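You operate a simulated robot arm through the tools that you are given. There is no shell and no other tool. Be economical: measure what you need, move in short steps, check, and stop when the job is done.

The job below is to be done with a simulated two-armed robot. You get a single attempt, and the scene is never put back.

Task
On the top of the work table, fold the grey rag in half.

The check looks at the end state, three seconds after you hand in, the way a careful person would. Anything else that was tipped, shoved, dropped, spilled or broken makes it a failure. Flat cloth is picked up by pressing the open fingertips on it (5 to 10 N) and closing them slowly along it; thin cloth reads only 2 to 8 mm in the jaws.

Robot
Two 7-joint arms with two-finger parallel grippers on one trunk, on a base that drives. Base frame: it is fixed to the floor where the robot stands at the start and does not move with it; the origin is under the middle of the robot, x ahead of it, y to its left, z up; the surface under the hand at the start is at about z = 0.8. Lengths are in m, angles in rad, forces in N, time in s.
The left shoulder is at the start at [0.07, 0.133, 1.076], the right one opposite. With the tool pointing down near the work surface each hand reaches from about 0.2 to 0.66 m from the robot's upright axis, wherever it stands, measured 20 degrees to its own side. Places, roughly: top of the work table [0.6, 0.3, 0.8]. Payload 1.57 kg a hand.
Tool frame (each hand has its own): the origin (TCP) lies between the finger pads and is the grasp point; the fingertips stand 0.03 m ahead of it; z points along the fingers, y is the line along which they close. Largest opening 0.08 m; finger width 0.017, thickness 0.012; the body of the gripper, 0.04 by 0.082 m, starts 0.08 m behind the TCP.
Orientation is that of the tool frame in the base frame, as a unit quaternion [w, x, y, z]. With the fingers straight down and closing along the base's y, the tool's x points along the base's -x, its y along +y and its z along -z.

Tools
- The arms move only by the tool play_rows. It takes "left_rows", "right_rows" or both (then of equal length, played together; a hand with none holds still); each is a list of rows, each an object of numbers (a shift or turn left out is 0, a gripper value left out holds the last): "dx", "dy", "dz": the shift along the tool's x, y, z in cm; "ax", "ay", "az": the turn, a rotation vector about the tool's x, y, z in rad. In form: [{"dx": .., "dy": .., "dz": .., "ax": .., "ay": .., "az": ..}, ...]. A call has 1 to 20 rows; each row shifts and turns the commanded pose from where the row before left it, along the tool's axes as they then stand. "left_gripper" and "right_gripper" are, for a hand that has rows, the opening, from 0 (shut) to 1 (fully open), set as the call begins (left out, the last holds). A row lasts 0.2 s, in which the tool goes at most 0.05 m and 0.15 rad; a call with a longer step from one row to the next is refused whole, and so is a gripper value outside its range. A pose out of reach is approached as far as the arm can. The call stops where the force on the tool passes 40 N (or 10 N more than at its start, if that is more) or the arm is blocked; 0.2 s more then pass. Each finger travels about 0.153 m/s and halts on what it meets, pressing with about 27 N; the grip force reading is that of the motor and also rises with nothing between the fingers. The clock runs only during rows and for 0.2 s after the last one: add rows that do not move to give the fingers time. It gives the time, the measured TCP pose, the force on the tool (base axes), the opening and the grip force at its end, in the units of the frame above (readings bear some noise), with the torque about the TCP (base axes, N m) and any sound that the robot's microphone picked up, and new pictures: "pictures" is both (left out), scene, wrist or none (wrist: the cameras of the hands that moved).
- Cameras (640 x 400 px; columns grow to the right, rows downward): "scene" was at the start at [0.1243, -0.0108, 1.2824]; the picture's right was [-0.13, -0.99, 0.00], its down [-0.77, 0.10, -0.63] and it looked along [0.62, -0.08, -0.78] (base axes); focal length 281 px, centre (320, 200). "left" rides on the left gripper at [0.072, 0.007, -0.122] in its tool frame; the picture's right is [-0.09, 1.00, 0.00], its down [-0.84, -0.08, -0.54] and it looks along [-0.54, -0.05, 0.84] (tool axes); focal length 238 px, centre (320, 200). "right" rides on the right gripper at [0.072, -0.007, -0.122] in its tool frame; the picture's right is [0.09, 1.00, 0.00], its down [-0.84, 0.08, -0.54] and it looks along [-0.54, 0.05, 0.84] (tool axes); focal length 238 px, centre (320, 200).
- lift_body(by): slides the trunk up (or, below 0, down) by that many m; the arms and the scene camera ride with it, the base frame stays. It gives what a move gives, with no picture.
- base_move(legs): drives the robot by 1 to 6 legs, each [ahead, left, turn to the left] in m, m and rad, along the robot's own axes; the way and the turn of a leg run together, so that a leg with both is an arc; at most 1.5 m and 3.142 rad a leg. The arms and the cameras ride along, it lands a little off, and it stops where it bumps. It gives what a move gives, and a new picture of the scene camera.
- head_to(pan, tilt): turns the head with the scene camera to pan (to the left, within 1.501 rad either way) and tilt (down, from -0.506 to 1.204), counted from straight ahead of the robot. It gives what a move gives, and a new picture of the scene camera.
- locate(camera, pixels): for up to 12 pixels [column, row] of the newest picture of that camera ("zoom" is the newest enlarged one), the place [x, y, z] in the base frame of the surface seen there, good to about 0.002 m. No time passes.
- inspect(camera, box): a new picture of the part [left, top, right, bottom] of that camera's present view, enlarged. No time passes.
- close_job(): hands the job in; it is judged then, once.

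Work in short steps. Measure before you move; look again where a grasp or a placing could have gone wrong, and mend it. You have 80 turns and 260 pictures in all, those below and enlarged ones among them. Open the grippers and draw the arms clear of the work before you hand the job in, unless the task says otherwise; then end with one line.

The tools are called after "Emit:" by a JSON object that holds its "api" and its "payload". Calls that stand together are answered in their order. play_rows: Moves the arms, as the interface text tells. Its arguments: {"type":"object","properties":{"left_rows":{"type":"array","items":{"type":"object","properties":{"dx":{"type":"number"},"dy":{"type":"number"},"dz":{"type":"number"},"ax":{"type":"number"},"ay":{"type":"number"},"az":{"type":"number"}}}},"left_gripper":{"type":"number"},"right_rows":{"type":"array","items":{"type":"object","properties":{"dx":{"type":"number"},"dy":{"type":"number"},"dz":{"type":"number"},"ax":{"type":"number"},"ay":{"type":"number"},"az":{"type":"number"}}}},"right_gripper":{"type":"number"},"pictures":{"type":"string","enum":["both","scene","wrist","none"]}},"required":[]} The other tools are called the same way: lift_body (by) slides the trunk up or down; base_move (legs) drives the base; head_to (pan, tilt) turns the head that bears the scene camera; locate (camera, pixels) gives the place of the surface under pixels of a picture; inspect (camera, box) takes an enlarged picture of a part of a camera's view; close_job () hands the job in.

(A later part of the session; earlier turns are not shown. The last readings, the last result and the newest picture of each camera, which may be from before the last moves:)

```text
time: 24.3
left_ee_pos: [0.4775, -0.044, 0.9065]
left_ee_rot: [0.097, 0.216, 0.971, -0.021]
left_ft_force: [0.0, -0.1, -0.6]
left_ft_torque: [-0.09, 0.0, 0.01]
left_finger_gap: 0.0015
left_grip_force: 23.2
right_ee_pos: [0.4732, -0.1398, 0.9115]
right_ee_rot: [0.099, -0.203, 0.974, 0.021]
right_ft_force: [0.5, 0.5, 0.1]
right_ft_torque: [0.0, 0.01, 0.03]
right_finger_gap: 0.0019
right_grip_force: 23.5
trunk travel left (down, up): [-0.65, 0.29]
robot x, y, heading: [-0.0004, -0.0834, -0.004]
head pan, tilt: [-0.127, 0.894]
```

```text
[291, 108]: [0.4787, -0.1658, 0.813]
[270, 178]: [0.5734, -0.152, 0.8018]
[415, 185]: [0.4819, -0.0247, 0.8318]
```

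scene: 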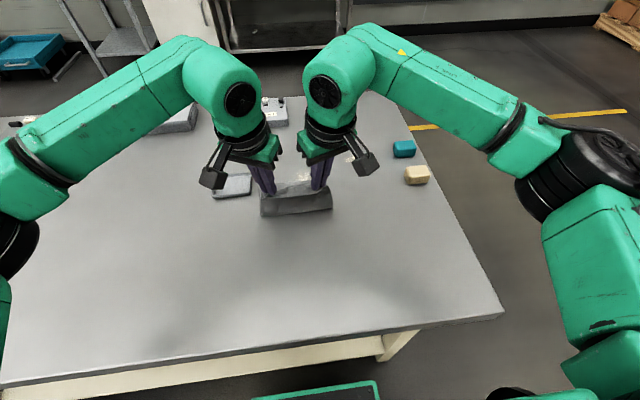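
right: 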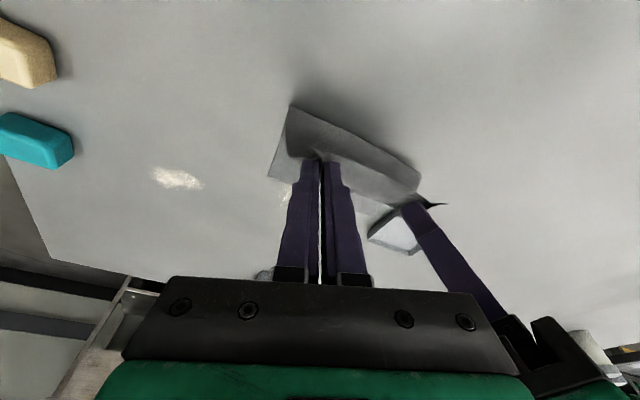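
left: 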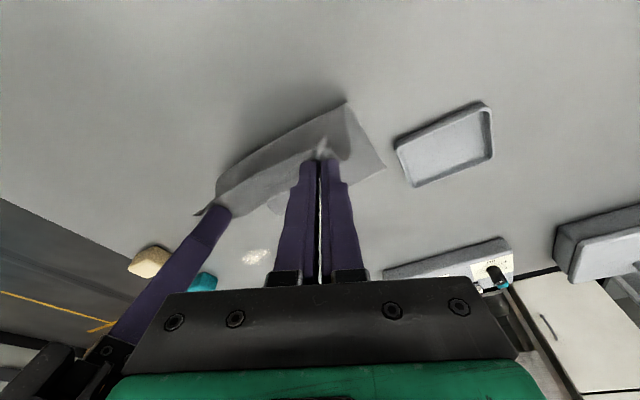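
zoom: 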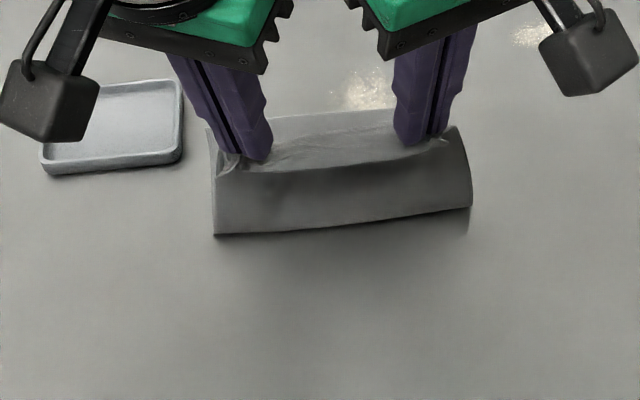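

The far edge is still at x≈0.57 and the hinge at x≈0.48. I finish the arc, laying the held edge down onto the far edge.

Emit:
{"api": "play_rows", "payload": {"left_rows": [{"dx": -0.901, "dy": 0.437, "dz": 0.305}, {"dx": -0.901, "dy": 0.437, "dz": 0.305}, {"dx": -0.794, "dy": 0.407, "dz": 0.508}, {"dx": -0.794, "dy": 0.407, "dz": 0.508}, {"dx": -0.629, "dy": 0.349, "dz": 0.688}, {"dx": -0.629, "dy": 0.349, "dz": 0.688}, {"dx": -0.419, "dy": 0.265, "dz": 0.809}, {"dx": -0.419, "dy": 0.265, "dz": 0.809}, {"dx": -0.191, "dy": 0.168, "dz": 0.885}, {"dx": -0.191, "dy": 0.168, "dz": 0.885}, {"dx": 0.061, "dy": 0.055, "dz": 0.895}, {}], "right_rows": [{"dx": -0.911, "dy": -0.416, "dz": 0.307}, {"dx": -0.911, "dy": -0.416, "dz": 0.307}, {"dx": -0.804, "dy": -0.388, "dz": 0.51}, {"dx": -0.804, "dy": -0.388, "dz": 0.51}, {"dx": -0.637, "dy": -0.332, "dz": 0.69}, {"dx": -0.637, "dy": -0.332, "dz": 0.69}, {"dx": -0.425, "dy": -0.252, "dz": 0.811}, {"dx": -0.425, "dy": -0.252, "dz": 0.811}, {"dx": -0.195, "dy": -0.16, "dz": 0.886}, {"dx": -0.195, "dy": -0.16, "dz": 0.886}, {"dx": 0.06, "dy": -0.052, "dz": 0.896}, {}]}}

Emit:
{"api": "inspect", "payload": {"camera": "scene", "box": [200, 150, 380, 262]}}

Emit:
{"api": "inspect", "payload": {"camera": "left", "box": [180, 80, 460, 255]}}

```text
time: 26.9
left_ee_pos: [0.556, -0.0418, 0.8462]
left_ee_rot: [0.097, 0.216, 0.971, -0.022]
left_ft_force: [-0.3, 0.1, -0.1]
left_ft_torque: [-0.01, -0.01, 0.0]
left_finger_gap: 0.0015
left_grip_force: 23.5
right_ee_pos: [0.5502, -0.1397, 0.8516]
right_ee_rot: [0.099, -0.203, 0.974, 0.021]
right_ft_force: [0.6, 0.3, -0.5]
right_ft_torque: [0.02, -0.03, 0.07]
right_finger_gap: 0.0019
right_grip_force: 23.3
trunk travel left (down, up): [-0.65, 0.29]
robot x, y, heading: [-0.0021, -0.0861, -0.005]
head pan, tilt: [-0.127, 0.894]
```

scene: 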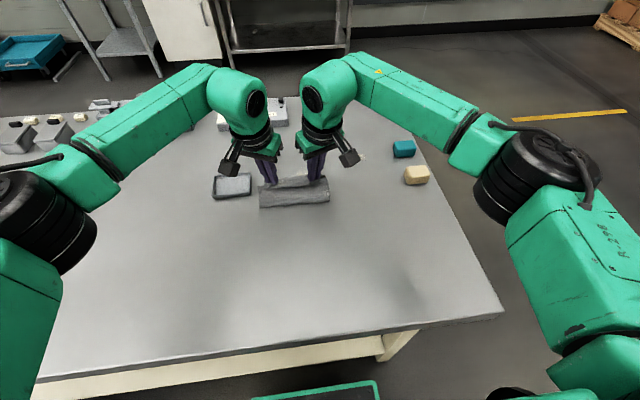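
right: 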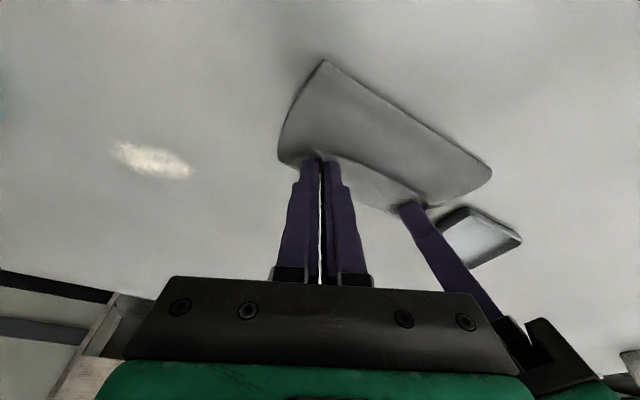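
left: 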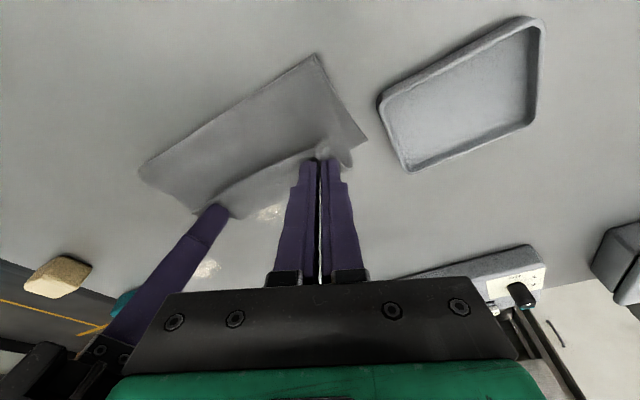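

```text
3.56 times, centred on (290, 206) of scene
```

zoom: 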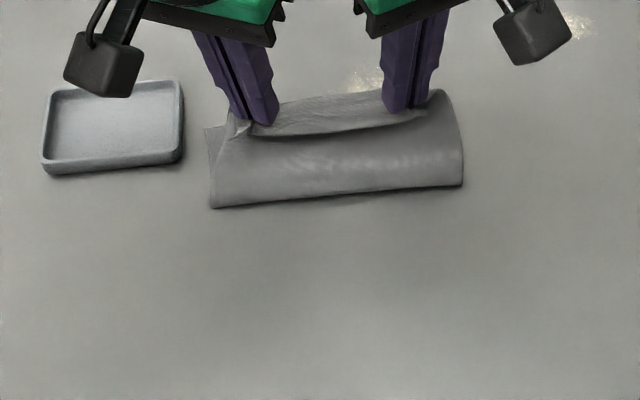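

```text
2.29 times, centred on (320, 168) of left
```

zoom: 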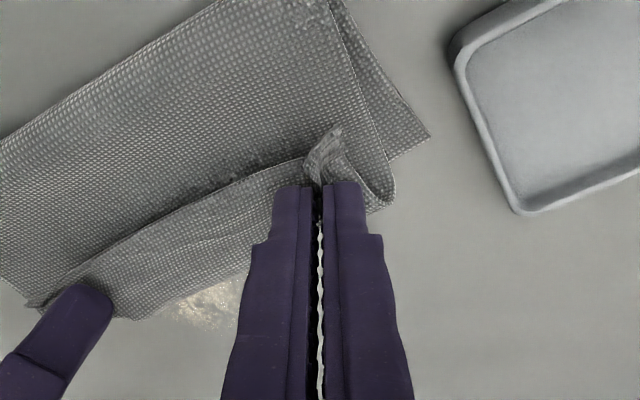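

The held edge has its ~1 cm tail still pointing back toward the robot with a small loop ahead of it. Before releasing, I measure the hinge, the far corner and the loop.

Emit:
{"api": "locate", "payload": {"camera": "scene", "pixels": [[260, 207], [328, 201], [295, 204], [259, 188], [268, 182], [330, 178], [300, 177]]}}

Emit:
{"api": "locate", "payload": {"camera": "left", "pixels": [[366, 139], [350, 165], [315, 58], [142, 165], [320, 148], [260, 170], [240, 208]]}}

Emit:
{"api": "inspect", "payload": {"camera": "right", "box": [240, 50, 520, 225]}}

```text
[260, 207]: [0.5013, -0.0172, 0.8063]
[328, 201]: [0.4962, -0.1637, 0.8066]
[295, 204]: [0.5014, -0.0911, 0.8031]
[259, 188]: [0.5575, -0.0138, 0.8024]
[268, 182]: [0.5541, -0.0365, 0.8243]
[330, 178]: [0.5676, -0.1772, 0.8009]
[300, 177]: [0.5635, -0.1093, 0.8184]
```

```text
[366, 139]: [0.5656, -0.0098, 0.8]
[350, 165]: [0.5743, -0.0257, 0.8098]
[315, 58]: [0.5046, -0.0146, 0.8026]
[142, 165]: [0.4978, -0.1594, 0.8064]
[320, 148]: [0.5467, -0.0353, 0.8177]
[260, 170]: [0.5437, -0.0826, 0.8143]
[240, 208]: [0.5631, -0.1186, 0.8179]
```

```text
2.29 times, centred on (380, 138) of right
```

zoom: 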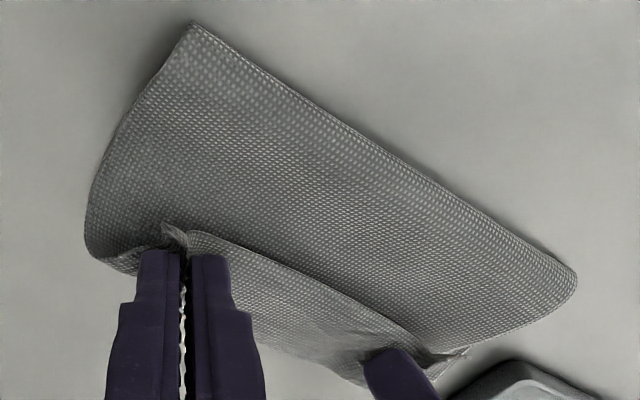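

The hinge crept to x=0.50 because the tail loops back (free edge at 0.545, loop at 0.574). I back up along the arc 4.5 cm and 5 cm up, then rotate both hands 0.8 rad about the base y through the tips so the edge tail turns up and forward.

Emit:
{"api": "play_rows", "payload": {"left_rows": [{"dx": 0.5, "dy": -0.315, "dz": -0.95}, {"dx": 0.5, "dy": -0.315, "dz": -0.95}, {"dx": 0.5, "dy": -0.315, "dz": -0.95}, {"dx": 0.5, "dy": -0.315, "dz": -0.95}, {"dx": 0.5, "dy": -0.315, "dz": -0.95}, {"dx": 0.5, "dy": -0.315, "dz": -0.95}, {"dx": -0.27, "dy": 0.12, "ax": 0.041, "ay": 0.0907, "az": -0.0084}, {"dx": -0.27, "dy": 0.12, "ax": 0.041, "ay": 0.0907, "az": -0.0084}, {"dx": -0.27, "dy": 0.12, "ax": 0.041, "ay": 0.0907, "az": -0.0084}, {"dx": -0.27, "dy": 0.12, "ax": 0.041, "ay": 0.0907, "az": -0.0084}, {"dx": -0.27, "dy": 0.12, "ax": 0.041, "ay": 0.0907, "az": -0.0084}, {"dx": -0.27, "dy": 0.12, "ax": 0.041, "ay": 0.0907, "az": -0.0084}, {"dx": -0.27, "dy": 0.12, "ax": 0.041, "ay": 0.0907, "az": -0.0084}, {"dx": -0.27, "dy": 0.12, "ax": 0.041, "ay": 0.0907, "az": -0.0084}, {}], "right_rows": [{"dx": 0.508, "dy": 0.3, "dz": -0.953}, {"dx": 0.508, "dy": 0.3, "dz": -0.953}, {"dx": 0.508, "dy": 0.3, "dz": -0.953}, {"dx": 0.508, "dy": 0.3, "dz": -0.953}, {"dx": 0.508, "dy": 0.3, "dz": -0.953}, {"dx": 0.508, "dy": 0.3, "dz": -0.953}, {"dx": -0.275, "dy": -0.118, "ax": -0.039, "ay": 0.0917, "az": 0.008}, {"dx": -0.275, "dy": -0.118, "ax": -0.039, "ay": 0.0917, "az": 0.008}, {"dx": -0.275, "dy": -0.118, "ax": -0.039, "ay": 0.0917, "az": 0.008}, {"dx": -0.275, "dy": -0.118, "ax": -0.039, "ay": 0.0917, "az": 0.008}, {"dx": -0.275, "dy": -0.118, "ax": -0.039, "ay": 0.0917, "az": 0.008}, {"dx": -0.275, "dy": -0.118, "ax": -0.039, "ay": 0.0917, "az": 0.008}, {"dx": -0.275, "dy": -0.118, "ax": -0.039, "ay": 0.0917, "az": 0.008}, {"dx": -0.275, "dy": -0.118, "ax": -0.039, "ay": 0.0917, "az": 0.008}, {}]}}

Emit:
{"api": "inspect", "payload": {"camera": "scene", "box": [200, 150, 380, 262]}}

```text
time: 30.1
left_ee_pos: [0.4428, -0.0418, 0.8726]
left_ee_rot: [-0.288, 0.189, 0.933, -0.103]
left_ft_force: [0.9, -8.1, 1.7]
left_ft_torque: [-0.2, -0.02, 0.22]
left_finger_gap: 0.0015
left_grip_force: 23.8
left hand out of reach, approached as far as the arm can: row 10, 11, 12, 13, 14
right_ee_pos: [0.4553, -0.1421, 0.8954]
right_ee_rot: [-0.264, -0.181, 0.943, 0.093]
right_ft_force: [-1.0, 8.6, -1.5]
right_ft_torque: [0.25, 0.03, -0.16]
right_finger_gap: 0.0016
right_grip_force: 23.6
right hand out of reach, approached as far as the arm can: row 11, 12, 13, 14
trunk travel left (down, up): [-0.65, 0.29]
robot x, y, heading: [-0.0031, -0.0828, -0.0]
head pan, tilt: [-0.127, 0.894]
```

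scene: 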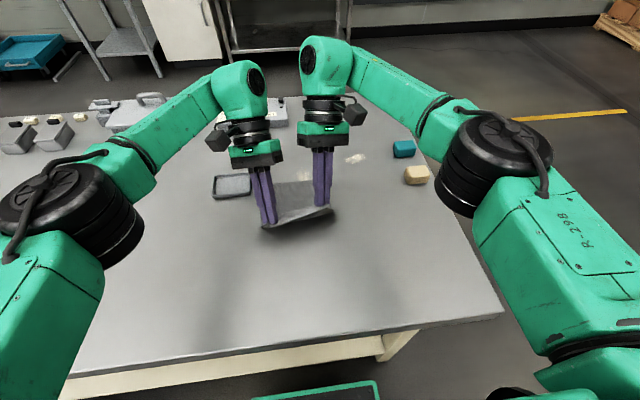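
right: 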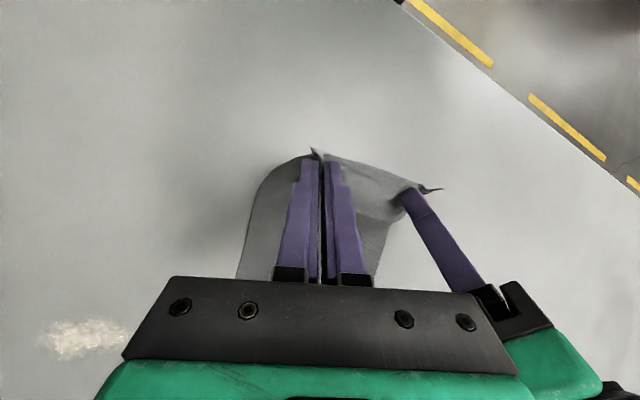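
left: 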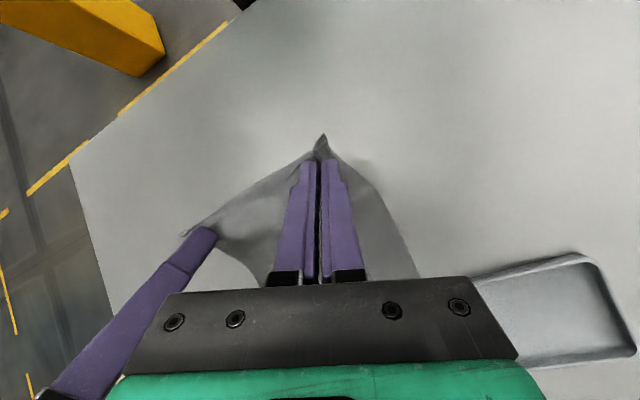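

```text
3.56 times, centred on (290, 206) of scene
```

zoom: 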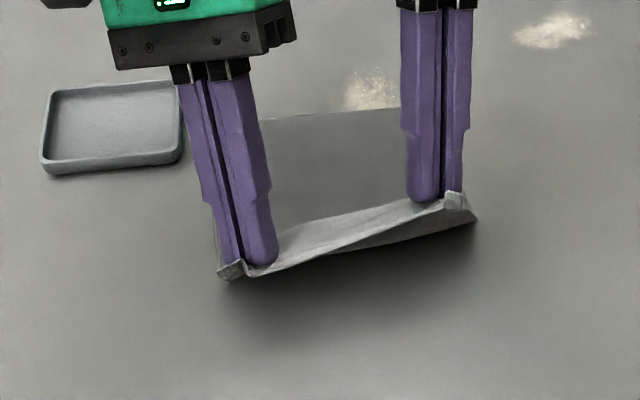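

Wrist limits stop the rotation (both hands went out of reach and drifted back). I check the room between the robot's base and the table, since standing closer would allow more rotation.

Emit:
{"api": "locate", "payload": {"camera": "scene", "pixels": [[320, 390], [370, 383], [320, 340], [320, 350], [395, 350], [240, 240], [265, 270], [330, 205], [325, 180], [275, 184]]}}

Emit:
{"api": "head_to", "payload": {"pan": 0, "tilt": 1.2}}

```text
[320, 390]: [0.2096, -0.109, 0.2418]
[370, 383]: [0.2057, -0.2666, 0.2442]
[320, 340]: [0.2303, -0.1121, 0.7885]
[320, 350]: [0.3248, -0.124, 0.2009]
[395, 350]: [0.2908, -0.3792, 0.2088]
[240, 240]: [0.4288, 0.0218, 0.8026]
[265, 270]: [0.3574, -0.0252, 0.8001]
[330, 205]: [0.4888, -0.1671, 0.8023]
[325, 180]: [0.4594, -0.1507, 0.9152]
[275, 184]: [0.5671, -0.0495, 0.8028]
```

```text
time: 30.9
left_ee_pos: [0.4437, -0.0414, 0.8732]
left_ee_rot: [-0.288, 0.19, 0.933, -0.103]
left_ft_force: [1.0, -7.3, 1.2]
left_ft_torque: [-0.2, 0.0, 0.21]
left_finger_gap: 0.0017
left_grip_force: 23.1
right_ee_pos: [0.4559, -0.1424, 0.8955]
right_ee_rot: [-0.264, -0.181, 0.943, 0.093]
right_ft_force: [-2.2, 7.7, -1.3]
right_ft_torque: [0.18, 0.01, -0.13]
right_finger_gap: 0.002
right_grip_force: 23.7
trunk travel left (down, up): [-0.65, 0.29]
robot x, y, heading: [-0.0017, -0.0861, -0.003]
head pan, tilt: [0.0, 1.201]
```

scene: 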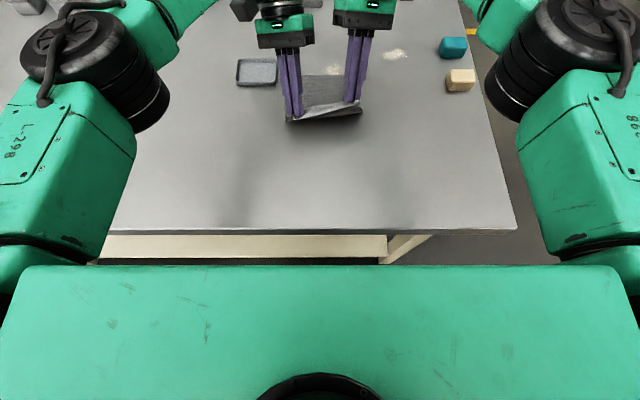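

The base front is at x≈0.21 and the nearest table frame at ≈0.29–0.32, so 5 cm forward is safe. That carries the held edge forward along the fold too.

Emit:
{"api": "base_move", "payload": {"legs": [[0.05, 0, 0]]}}

Emit:
{"api": "head_to", "payload": {"pan": 0, "tilt": 0.95}}

Emit:
{"api": "inspect", "payload": {"camera": "scene", "box": [230, 110, 430, 235]}}

```text
time: 31.8
left_ee_pos: [0.491, -0.0399, 0.8749]
left_ee_rot: [-0.288, 0.189, 0.933, -0.102]
left_ft_force: [2.4, -8.1, 1.3]
left_ft_torque: [-0.18, -0.01, 0.2]
left_finger_gap: 0.0018
left_grip_force: 23.6
right_ee_pos: [0.5035, -0.1426, 0.8967]
right_ee_rot: [-0.263, -0.182, 0.943, 0.093]
right_ft_force: [-1.9, 8.0, -1.3]
right_ft_torque: [0.18, 0.03, -0.13]
right_finger_gap: 0.002
right_grip_force: 23.5
trunk travel left (down, up): [-0.65, 0.29]
robot x, y, heading: [0.0521, -0.0843, -0.002]
head pan, tilt: [0.0, 1.201]
```

scene: 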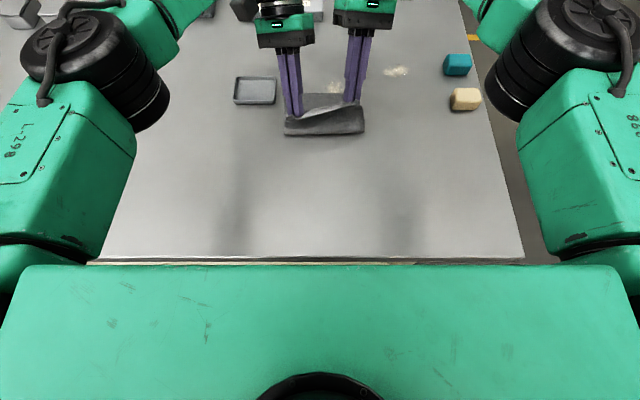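

```text
time: 32.6
left_ee_pos: [0.4925, -0.0414, 0.8748]
left_ee_rot: [-0.288, 0.189, 0.933, -0.103]
left_ft_force: [1.5, -7.2, 1.1]
left_ft_torque: [-0.18, -0.05, 0.18]
left_finger_gap: 0.0016
left_grip_force: 23.3
right_ee_pos: [0.5058, -0.1411, 0.8952]
right_ee_rot: [-0.263, -0.182, 0.943, 0.093]
right_ft_force: [-1.7, 7.0, -1.9]
right_ft_torque: [0.19, 0.01, -0.14]
right_finger_gap: 0.002
right_grip_force: 23.4
trunk travel left (down, up): [-0.65, 0.29]
robot x, y, heading: [0.0482, -0.0829, -0.003]
head pan, tilt: [0.0, 0.949]
```

scene: 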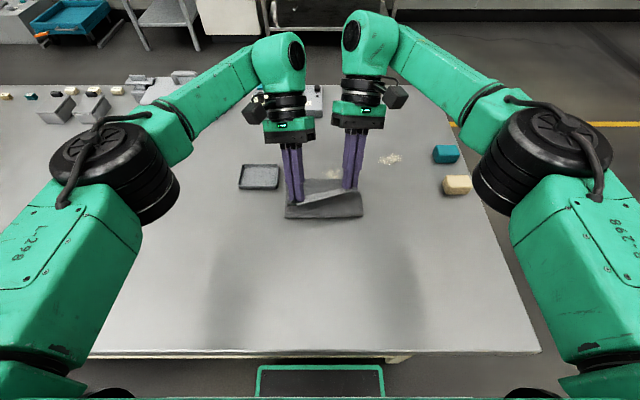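

```text
3.20 times, centred on (330, 172) of scene
```

zoom: 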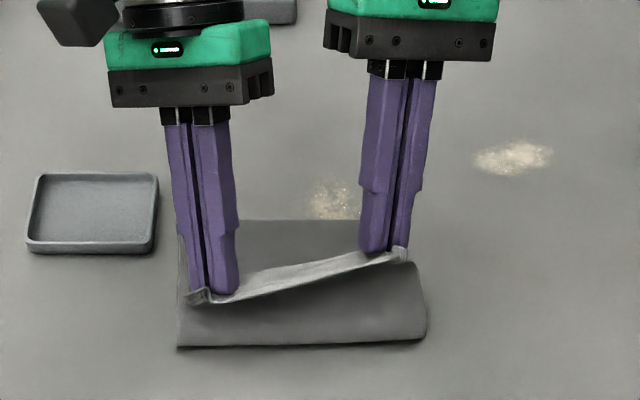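

Hinge is now well placed (scene zoom row ~345) and the tail points more upward. I rotate back 0.3 rad for reach, then move forward 5 cm levelling the right hand with the left.

Emit:
{"api": "play_rows", "payload": {"left_rows": [{"dx": 0.27, "dy": -0.12, "ax": -0.041, "ay": -0.0907, "az": 0.0083}, {"dx": 0.27, "dy": -0.12, "ax": -0.041, "ay": -0.0907, "az": 0.0083}, {"dx": 0.27, "dy": -0.12, "ax": -0.041, "ay": -0.0907, "az": 0.0083}, {"dx": -0.875, "dy": 0.369, "dz": -0.31}, {"dx": -0.875, "dy": 0.369, "dz": -0.31}, {"dx": -0.875, "dy": 0.369, "dz": -0.31}, {"dx": -0.875, "dy": 0.369, "dz": -0.31}, {"dx": -0.875, "dy": 0.369, "dz": -0.31}, {}], "right_rows": [{"dx": 0.275, "dy": 0.118, "ax": 0.039, "ay": -0.0917, "az": -0.008}, {"dx": 0.275, "dy": 0.118, "ax": 0.039, "ay": -0.0917, "az": -0.008}, {"dx": 0.275, "dy": 0.118, "ax": 0.039, "ay": -0.0917, "az": -0.008}, {"dx": -0.8, "dy": -0.358, "dz": 0.179}, {"dx": -0.8, "dy": -0.358, "dz": 0.179}, {"dx": -0.8, "dy": -0.358, "dz": 0.179}, {"dx": -0.8, "dy": -0.358, "dz": 0.179}, {"dx": -0.8, "dy": -0.358, "dz": 0.179}, {}]}}

Emit:
{"api": "inspect", "payload": {"camera": "scene", "box": [230, 110, 430, 235]}}

```text
time: 34.6
left_ee_pos: [0.5349, -0.0421, 0.8772]
left_ee_rot: [-0.145, 0.203, 0.966, -0.073]
left_ft_force: [1.7, -2.7, 0.8]
left_ft_torque: [-0.04, -0.03, 0.05]
left_finger_gap: 0.0018
left_grip_force: 23.3
right_ee_pos: [0.5374, -0.1414, 0.8793]
right_ee_rot: [-0.119, -0.193, 0.972, 0.066]
right_ft_force: [-0.4, 2.7, -0.2]
right_ft_torque: [0.12, 0.02, -0.01]
right_finger_gap: 0.0022
right_grip_force: 23.7
trunk travel left (down, up): [-0.65, 0.29]
robot x, y, heading: [0.0497, -0.0843, -0.003]
head pan, tilt: [0.0, 0.949]
```

scene: 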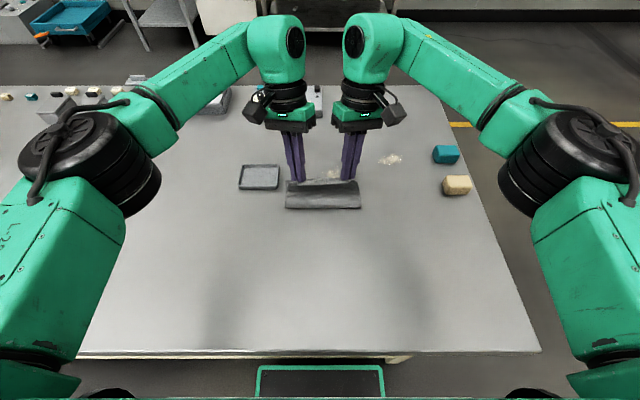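
right: 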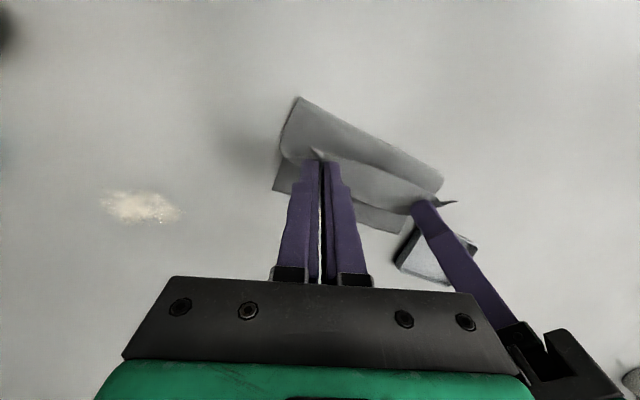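
left: 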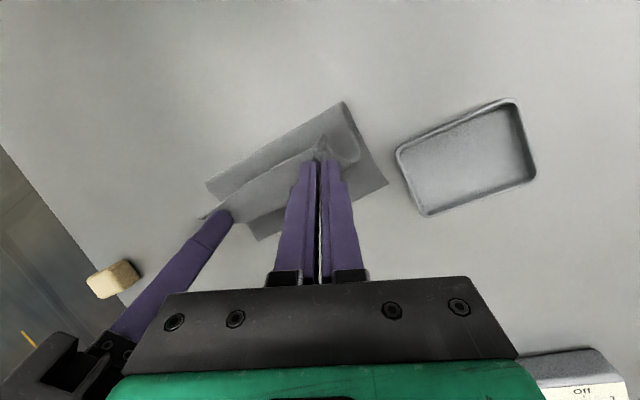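

```text
3.20 times, centred on (330, 172) of scene
```

zoom: 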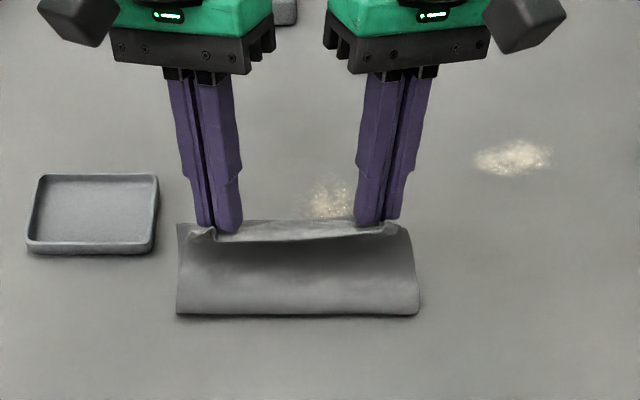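

No reach limit hit. I check where the hinge and far edge are now.

Emit:
{"api": "locate", "payload": {"camera": "scene", "pixels": [[287, 208], [322, 209], [359, 207], [303, 188], [340, 184]]}}

Emit:
{"api": "locate", "payload": {"camera": "left", "pixels": [[385, 184], [262, 237], [345, 106], [212, 185], [358, 155], [324, 138], [265, 170]]}}

```text
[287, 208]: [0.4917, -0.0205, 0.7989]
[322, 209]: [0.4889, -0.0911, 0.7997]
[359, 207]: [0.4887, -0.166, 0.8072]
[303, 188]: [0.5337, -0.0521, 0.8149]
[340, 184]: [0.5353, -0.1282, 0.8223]
```

```text
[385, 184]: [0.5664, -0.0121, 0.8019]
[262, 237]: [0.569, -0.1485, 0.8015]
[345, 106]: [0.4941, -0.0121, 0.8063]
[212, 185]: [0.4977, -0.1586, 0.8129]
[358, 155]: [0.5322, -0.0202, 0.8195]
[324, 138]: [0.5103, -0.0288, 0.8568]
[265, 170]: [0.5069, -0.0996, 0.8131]
```

Hinge front is at 0.49, still ~1.5 cm too far, so I retreat 5 cm and lower 2.5 cm to let the slack roll the hinge back toward the robot.

Emit:
{"api": "play_rows", "payload": {"left_rows": [{"dx": 0.875, "dy": -0.369, "dz": 0.31}, {"dx": 0.875, "dy": -0.369, "dz": 0.31}, {"dx": 0.875, "dy": -0.369, "dz": 0.31}, {"dx": 0.875, "dy": -0.369, "dz": 0.31}, {"dx": 0.875, "dy": -0.369, "dz": 0.31}, {"dx": -0.125, "dy": 0.1, "dz": 0.473}, {"dx": -0.125, "dy": 0.1, "dz": 0.473}, {"dx": -0.125, "dy": 0.1, "dz": 0.473}, {"dx": -0.125, "dy": 0.1, "dz": 0.473}, {}], "right_rows": [{"dx": 0.897, "dy": 0.361, "dz": 0.257}, {"dx": 0.897, "dy": 0.361, "dz": 0.257}, {"dx": 0.897, "dy": 0.361, "dz": 0.257}, {"dx": 0.897, "dy": 0.361, "dz": 0.257}, {"dx": 0.897, "dy": 0.361, "dz": 0.257}, {"dx": -0.103, "dy": -0.086, "dz": 0.482}, {"dx": -0.103, "dy": -0.086, "dz": 0.482}, {"dx": -0.103, "dy": -0.086, "dz": 0.482}, {"dx": -0.103, "dy": -0.086, "dz": 0.482}, {}]}}

Emit:
{"api": "inspect", "payload": {"camera": "scene", "box": [230, 110, 430, 235]}}

```text
time: 36.8
left_ee_pos: [0.4834, -0.0407, 0.8578]
left_ee_rot: [-0.145, 0.202, 0.966, -0.074]
left_ft_force: [1.1, -4.4, -1.1]
left_ft_torque: [-0.07, -0.03, 0.07]
left_finger_gap: 0.0015
left_grip_force: 23.9
right_ee_pos: [0.4869, -0.1426, 0.8591]
right_ee_rot: [-0.12, -0.193, 0.972, 0.065]
right_ft_force: [-1.2, 3.9, 0.3]
right_ft_torque: [0.11, 0.03, -0.04]
right_finger_gap: 0.0018
right_grip_force: 23.9
trunk travel left (down, up): [-0.65, 0.29]
robot x, y, heading: [0.0499, -0.0845, 0.006]
head pan, tilt: [0.0, 0.949]
```

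scene: 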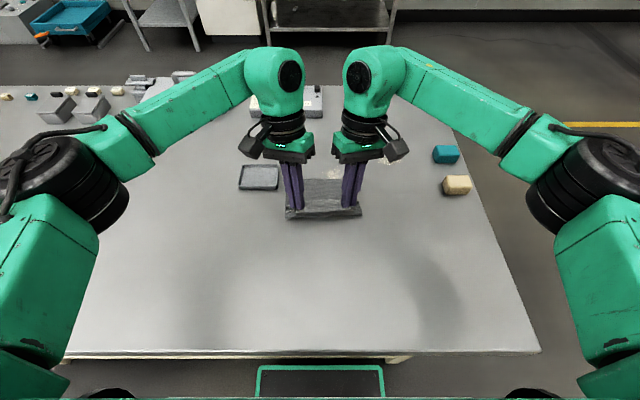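
right: 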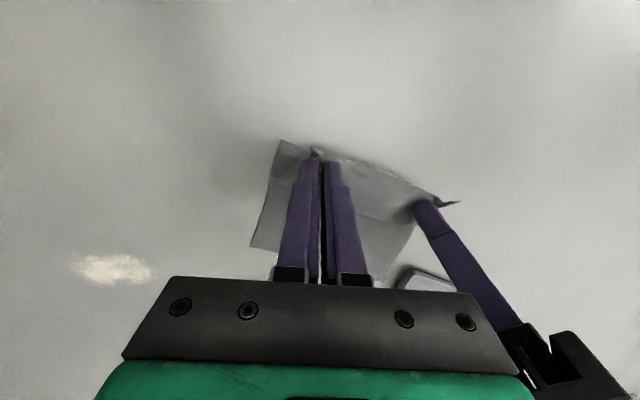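
left: 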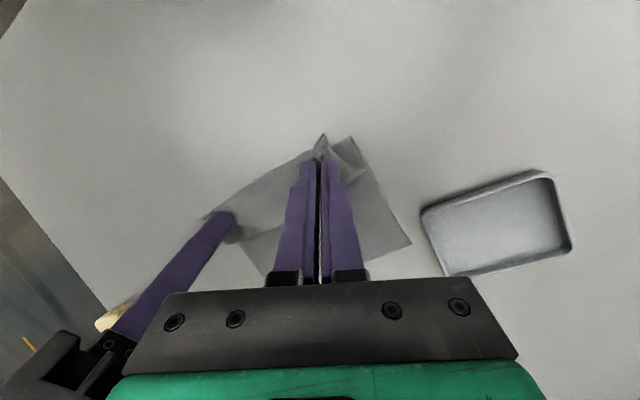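

```text
3.20 times, centred on (330, 172) of scene
```

zoom: 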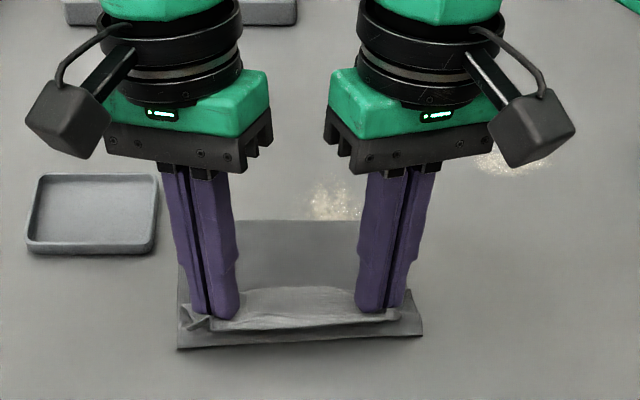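

The hinge has rolled back (scene zoom row ~345, x≈0.47). Now I move forward low by 6 cm so the upper layer rolls over without pulling the hinge.

Emit:
{"api": "play_rows", "payload": {"left_rows": [{"dx": -0.875, "dy": 0.369, "dz": -0.31}, {"dx": -0.875, "dy": 0.369, "dz": -0.31}, {"dx": -0.875, "dy": 0.369, "dz": -0.31}, {"dx": -0.875, "dy": 0.369, "dz": -0.31}, {"dx": -0.875, "dy": 0.369, "dz": -0.31}, {"dx": -0.875, "dy": 0.369, "dz": -0.31}, {"dx": -0.27, "dy": 0.12, "ax": 0.041, "ay": 0.0907, "az": -0.0083}, {"dx": -0.135, "dy": 0.06, "ax": 0.0205, "ay": 0.0453, "az": -0.0042}, {}], "right_rows": [{"dx": -0.897, "dy": -0.361, "dz": -0.257}, {"dx": -0.897, "dy": -0.361, "dz": -0.257}, {"dx": -0.897, "dy": -0.361, "dz": -0.257}, {"dx": -0.897, "dy": -0.361, "dz": -0.257}, {"dx": -0.897, "dy": -0.361, "dz": -0.257}, {"dx": -0.897, "dy": -0.361, "dz": -0.257}, {"dx": -0.275, "dy": -0.118, "ax": -0.039, "ay": 0.0917, "az": 0.008}, {"dx": -0.137, "dy": -0.059, "ax": -0.0195, "ay": 0.0458, "az": 0.004}, {}]}}

Emit:
{"api": "inspect", "payload": {"camera": "scene", "box": [230, 110, 430, 235]}}

Emit:
{"api": "inspect", "payload": {"camera": "left", "box": [160, 80, 440, 255]}}

```text
time: 38.8
left_ee_pos: [0.5332, -0.0426, 0.8581]
left_ee_rot: [-0.146, 0.203, 0.966, -0.074]
left_ft_force: [0.1, -3.8, -0.6]
left_ft_torque: [-0.09, 0.0, 0.06]
left_finger_gap: 0.0015
left_grip_force: 23.2
left hand out of reach, approached as far as the arm can: row 6, 7
right_ee_pos: [0.5326, -0.1424, 0.8551]
right_ee_rot: [-0.169, -0.187, 0.965, 0.075]
right_ft_force: [-0.3, 3.8, 0.2]
right_ft_torque: [0.12, 0.02, -0.01]
right_finger_gap: 0.0017
right_grip_force: 23.2
right hand out of reach, approached as far as the arm can: row 7, 8
trunk travel left (down, up): [-0.65, 0.29]
robot x, y, heading: [0.0519, -0.0883, -0.004]
head pan, tilt: [0.0, 0.949]
```

scene: 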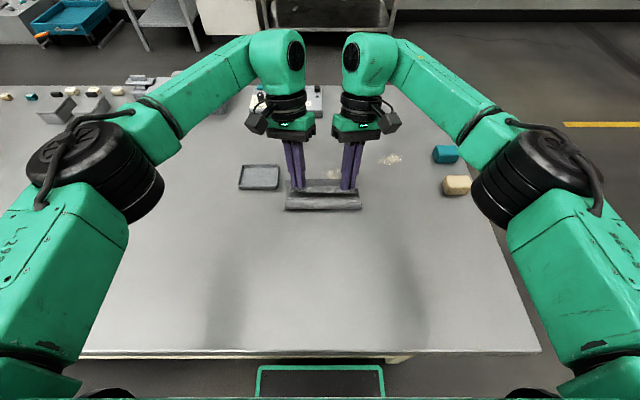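
right: 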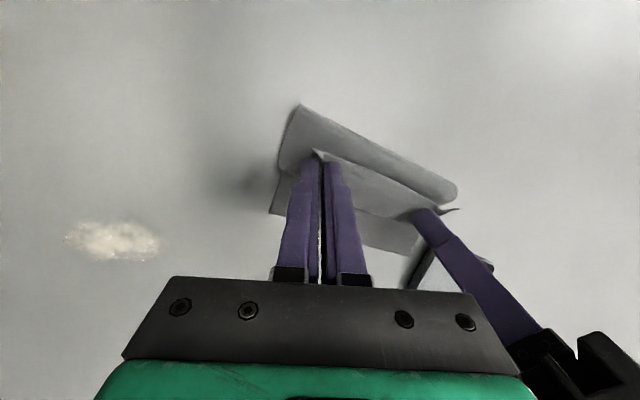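
left: 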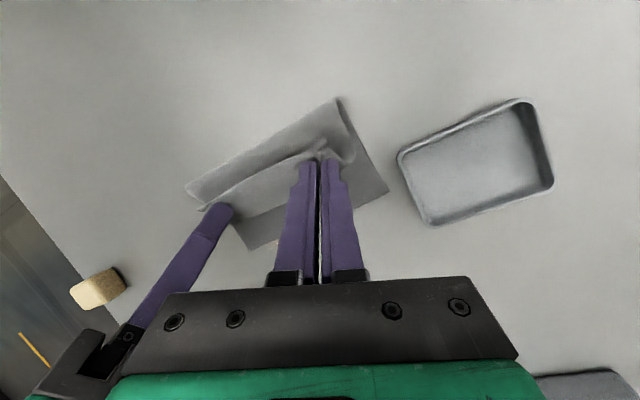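

```text
3.20 times, centred on (330, 172) of scene
```

zoom: 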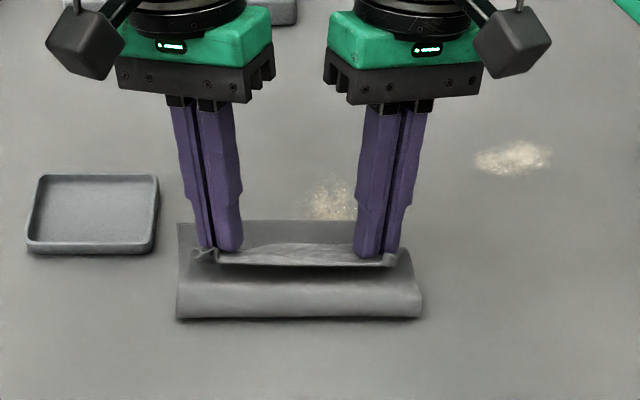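

```text
2.29 times, centred on (300, 168) of left
```

zoom: 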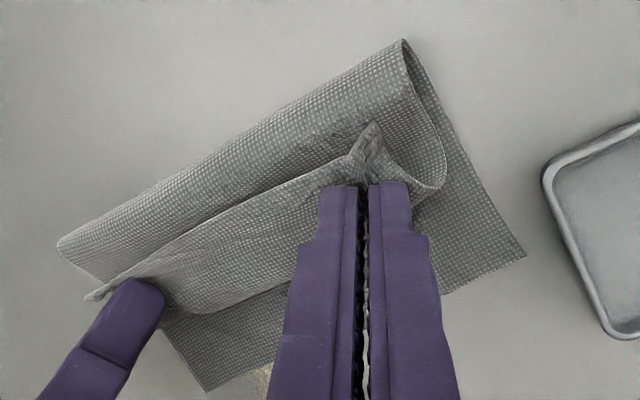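

The view shows an S: top layer to a loop just ahead of the tips, then a ~3 cm strip with the tail facing back. I release here so the strip can spring forward, then rise gently.

Emit:
{"api": "play_rows", "payload": {"left_rows": [{}, {}, {}, {"dz": -0.7}, {"dz": -1}, {"dz": -1.5}, {"dz": -2}, {"dz": -2}, {}], "right_rows": [{}, {}, {}, {"dz": -0.7}, {"dz": -1}, {"dz": -1.5}, {"dz": -2}, {"dz": -2}, {}], "left_gripper": 0.25, "right_gripper": 0.25}}

Emit:
{"api": "inspect", "payload": {"camera": "scene", "box": [230, 110, 430, 235]}}

Emit:
{"api": "inspect", "payload": {"camera": "left", "box": [160, 60, 440, 235]}}

```text
time: 40.8
left_ee_pos: [0.5299, -0.0295, 0.8679]
left_ee_rot: [-0.169, 0.199, 0.962, -0.078]
left_ft_force: [0.3, 0.5, 1.2]
left_ft_torque: [0.04, 0.01, -0.03]
left_finger_gap: 0.02
left_grip_force: 0.1
left hand out of reach, approached as far as the arm can: row 4, 6, 7, 8
right_ee_pos: [0.5345, -0.1441, 0.8612]
right_ee_rot: [-0.167, -0.185, 0.966, 0.074]
right_ft_force: [-0.3, -0.1, -0.4]
right_ft_torque: [0.0, 0.0, -0.02]
right_finger_gap: 0.0201
right_grip_force: 0.1
right hand out of reach, approached as far as the arm can: row 4, 5, 6, 7, 8
trunk travel left (down, up): [-0.65, 0.29]
robot x, y, heading: [0.0461, -0.0881, -0.001]
head pan, tilt: [0.0, 0.949]
```

scene: 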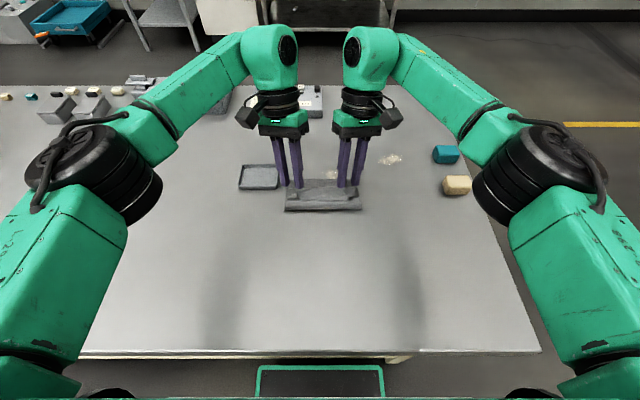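
right: 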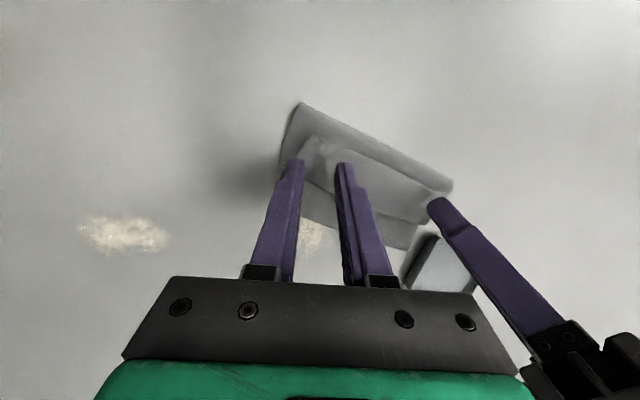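
left: 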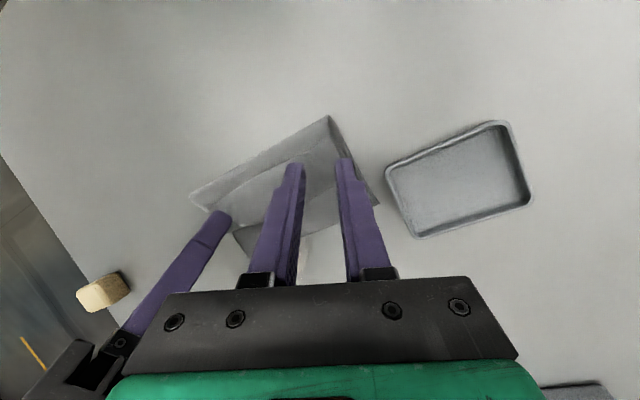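

```text
3.20 times, centred on (330, 172) of scene
```

zoom: 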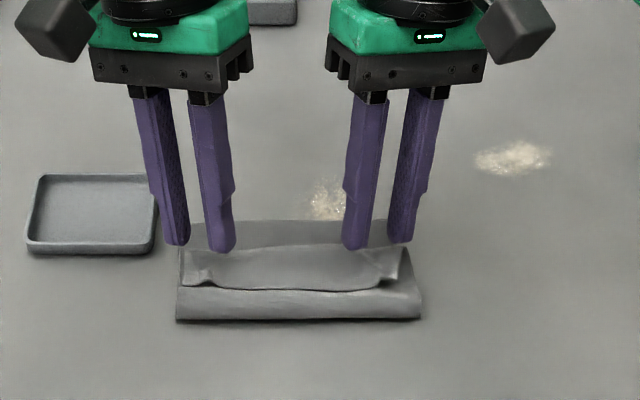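

```text
2.29 times, centred on (300, 148) of left
```

zoom: 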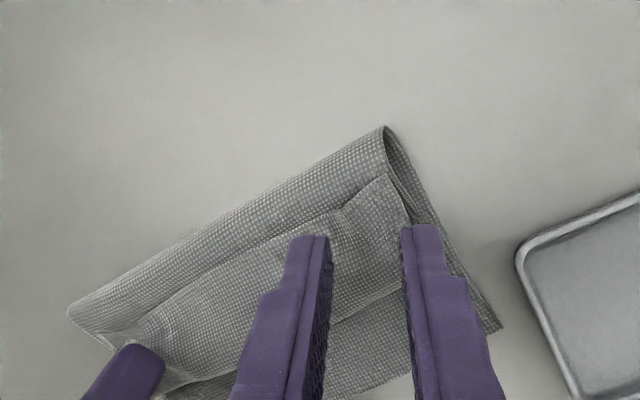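

The strip (≈3 cm) stayed folded back with puckers standing at its corners (scene zoom (200,275) and (395,265)). I raise the hands, rotating them back to a wrist-back tilt, to look and measure the state.

Emit:
{"api": "play_rows", "payload": {"left_rows": [{"dx": 0.2, "dy": -0.1, "dz": -1, "ax": -0.041, "ay": -0.0907, "az": 0.0083}, {"dx": 0.2, "dy": -0.1, "dz": -1, "ax": -0.041, "ay": -0.0907, "az": 0.0083}, {"dz": -1, "ax": -0.041, "ay": -0.0907, "az": 0.0083}, {"dz": -1, "ax": -0.041, "ay": -0.0907, "az": 0.0083}, {"dz": -1, "dx": 1, "ax": -0.041, "ay": -0.0907, "az": 0.0083}, {"dz": -1, "dx": 1.5, "ax": -0.041, "ay": -0.0907, "az": 0.0083}, {"dz": -1, "dx": 2, "ax": -0.041, "ay": -0.0907, "az": 0.0083}, {"dz": -1, "dx": 2, "ax": -0.041, "ay": -0.0907, "az": 0.0083}, {"dz": -1, "dx": 2}, {"dz": -1, "dx": 2}, {}], "right_rows": [{"dx": 0.2, "dy": 0.1, "dz": -1, "ax": 0.039, "ay": -0.0917, "az": -0.008}, {"dx": 0.2, "dy": 0.1, "dz": -1, "ax": 0.039, "ay": -0.0917, "az": -0.008}, {"dz": -1, "ax": 0.039, "ay": -0.0917, "az": -0.008}, {"dz": -1, "ax": 0.039, "ay": -0.0917, "az": -0.008}, {"dz": -1, "dx": 1, "ax": 0.039, "ay": -0.0917, "az": -0.008}, {"dz": -1, "dx": 1.5, "ax": 0.039, "ay": -0.0917, "az": -0.008}, {"dz": -1, "dx": 2, "ax": 0.039, "ay": -0.0917, "az": -0.008}, {"dz": -1, "dx": 2, "ax": 0.039, "ay": -0.0917, "az": -0.008}, {"dz": -1, "dx": 2}, {"dz": -1, "dx": 2}, {}], "pictures": "both"}}

Emit:
{"api": "inspect", "payload": {"camera": "left", "box": [180, 60, 460, 235]}}

Emit:
{"api": "inspect", "payload": {"camera": "right", "box": [180, 60, 460, 235]}}

```text
time: 43.2
left_ee_pos: [0.4298, 0.0225, 0.9327]
left_ee_rot: [0.219, 0.216, 0.952, 0.005]
left_ft_force: [-0.1, 0.3, 0.4]
left_ft_torque: [0.02, 0.02, 0.0]
left_finger_gap: 0.0197
left_grip_force: 0.1
right_ee_pos: [0.4328, -0.1922, 0.9269]
right_ee_rot: [0.22, -0.201, 0.955, -0.005]
right_ft_force: [-0.5, 0.2, -0.8]
right_ft_torque: [0.0, 0.01, 0.0]
right_finger_gap: 0.0201
right_grip_force: 0.2
trunk travel left (down, up): [-0.65, 0.29]
robot x, y, heading: [0.0515, -0.0837, 0.003]
head pan, tilt: [0.0, 0.949]
```

scene: 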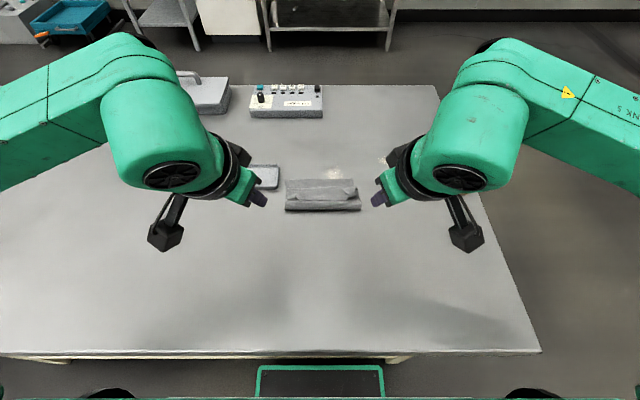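
right: 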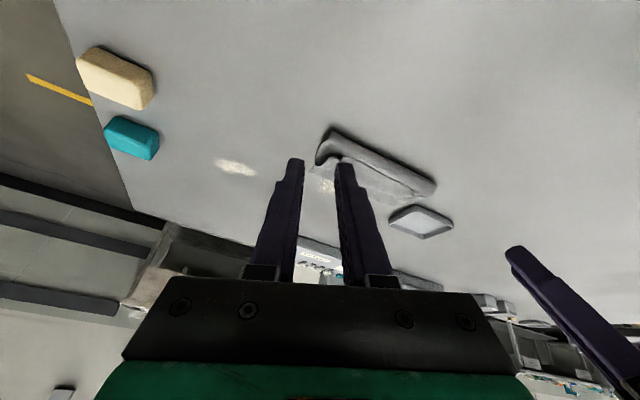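
left: 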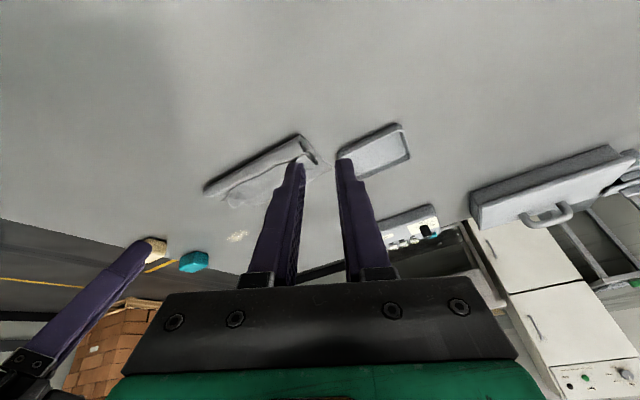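

```text
2.29 times, centred on (320, 148) of left
```

zoom: 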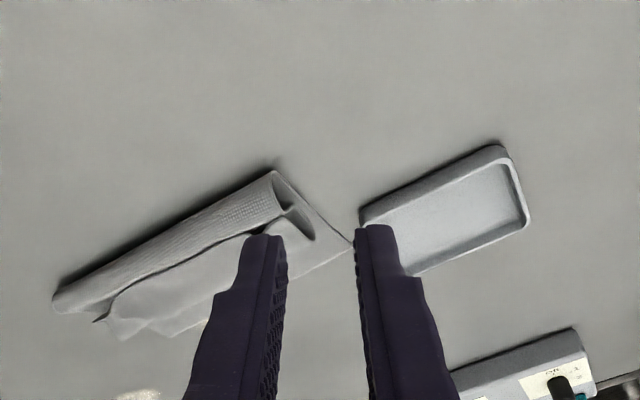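

```text
2.29 times, centred on (320, 148) of right
```

zoom: 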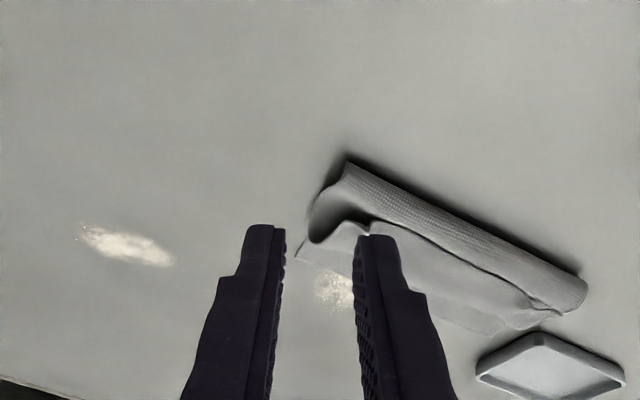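

The hands are clear now; I look at the rag close up and measure its heights.

Emit:
{"api": "inspect", "payload": {"camera": "scene", "box": [270, 160, 382, 230]}}

Emit:
{"api": "locate", "payload": {"camera": "scene", "pixels": [[288, 208], [323, 208], [359, 207], [323, 203], [323, 199], [323, 196], [323, 190], [323, 183], [323, 181], [297, 196], [352, 190], [290, 185]]}}

```text
5.71 times, centred on (326, 195) of scene
```

zoom: 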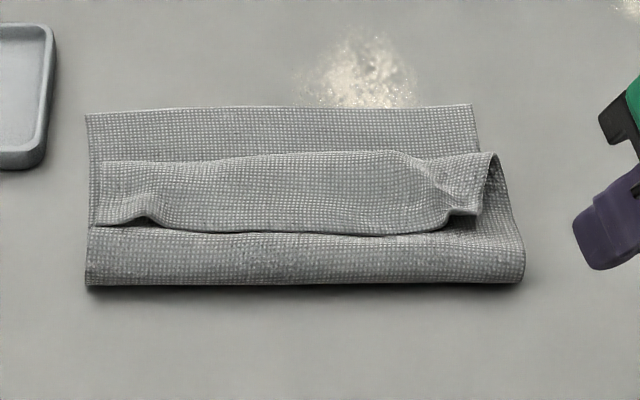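

```text
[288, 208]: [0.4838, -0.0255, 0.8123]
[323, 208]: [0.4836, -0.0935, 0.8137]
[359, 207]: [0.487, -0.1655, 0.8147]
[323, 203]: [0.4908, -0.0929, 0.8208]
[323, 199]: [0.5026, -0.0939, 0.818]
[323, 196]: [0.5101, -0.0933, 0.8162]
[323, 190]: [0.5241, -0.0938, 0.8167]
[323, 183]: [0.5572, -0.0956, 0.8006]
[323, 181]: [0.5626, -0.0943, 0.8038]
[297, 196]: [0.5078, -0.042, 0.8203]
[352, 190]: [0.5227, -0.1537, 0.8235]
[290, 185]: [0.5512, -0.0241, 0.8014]
```

The strip's raised puckers can be re-gripped without hard pressing. I locate them exactly in the zoomed picture.

Emit:
{"api": "locate", "payload": {"camera": "zoom", "pixels": [[150, 198], [140, 212], [120, 222], [165, 220], [460, 200], [465, 213], [445, 220], [480, 215], [490, 160], [300, 232], [300, 155], [200, 160]]}}

```text
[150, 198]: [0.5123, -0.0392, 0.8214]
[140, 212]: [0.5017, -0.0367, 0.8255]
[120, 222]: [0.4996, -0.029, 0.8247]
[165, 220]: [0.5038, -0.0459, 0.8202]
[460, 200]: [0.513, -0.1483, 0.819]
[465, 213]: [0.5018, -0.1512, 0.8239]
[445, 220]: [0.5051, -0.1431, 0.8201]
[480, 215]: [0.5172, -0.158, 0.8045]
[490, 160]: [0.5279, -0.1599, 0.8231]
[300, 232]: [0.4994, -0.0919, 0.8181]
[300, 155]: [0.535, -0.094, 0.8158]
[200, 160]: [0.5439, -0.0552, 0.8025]
```

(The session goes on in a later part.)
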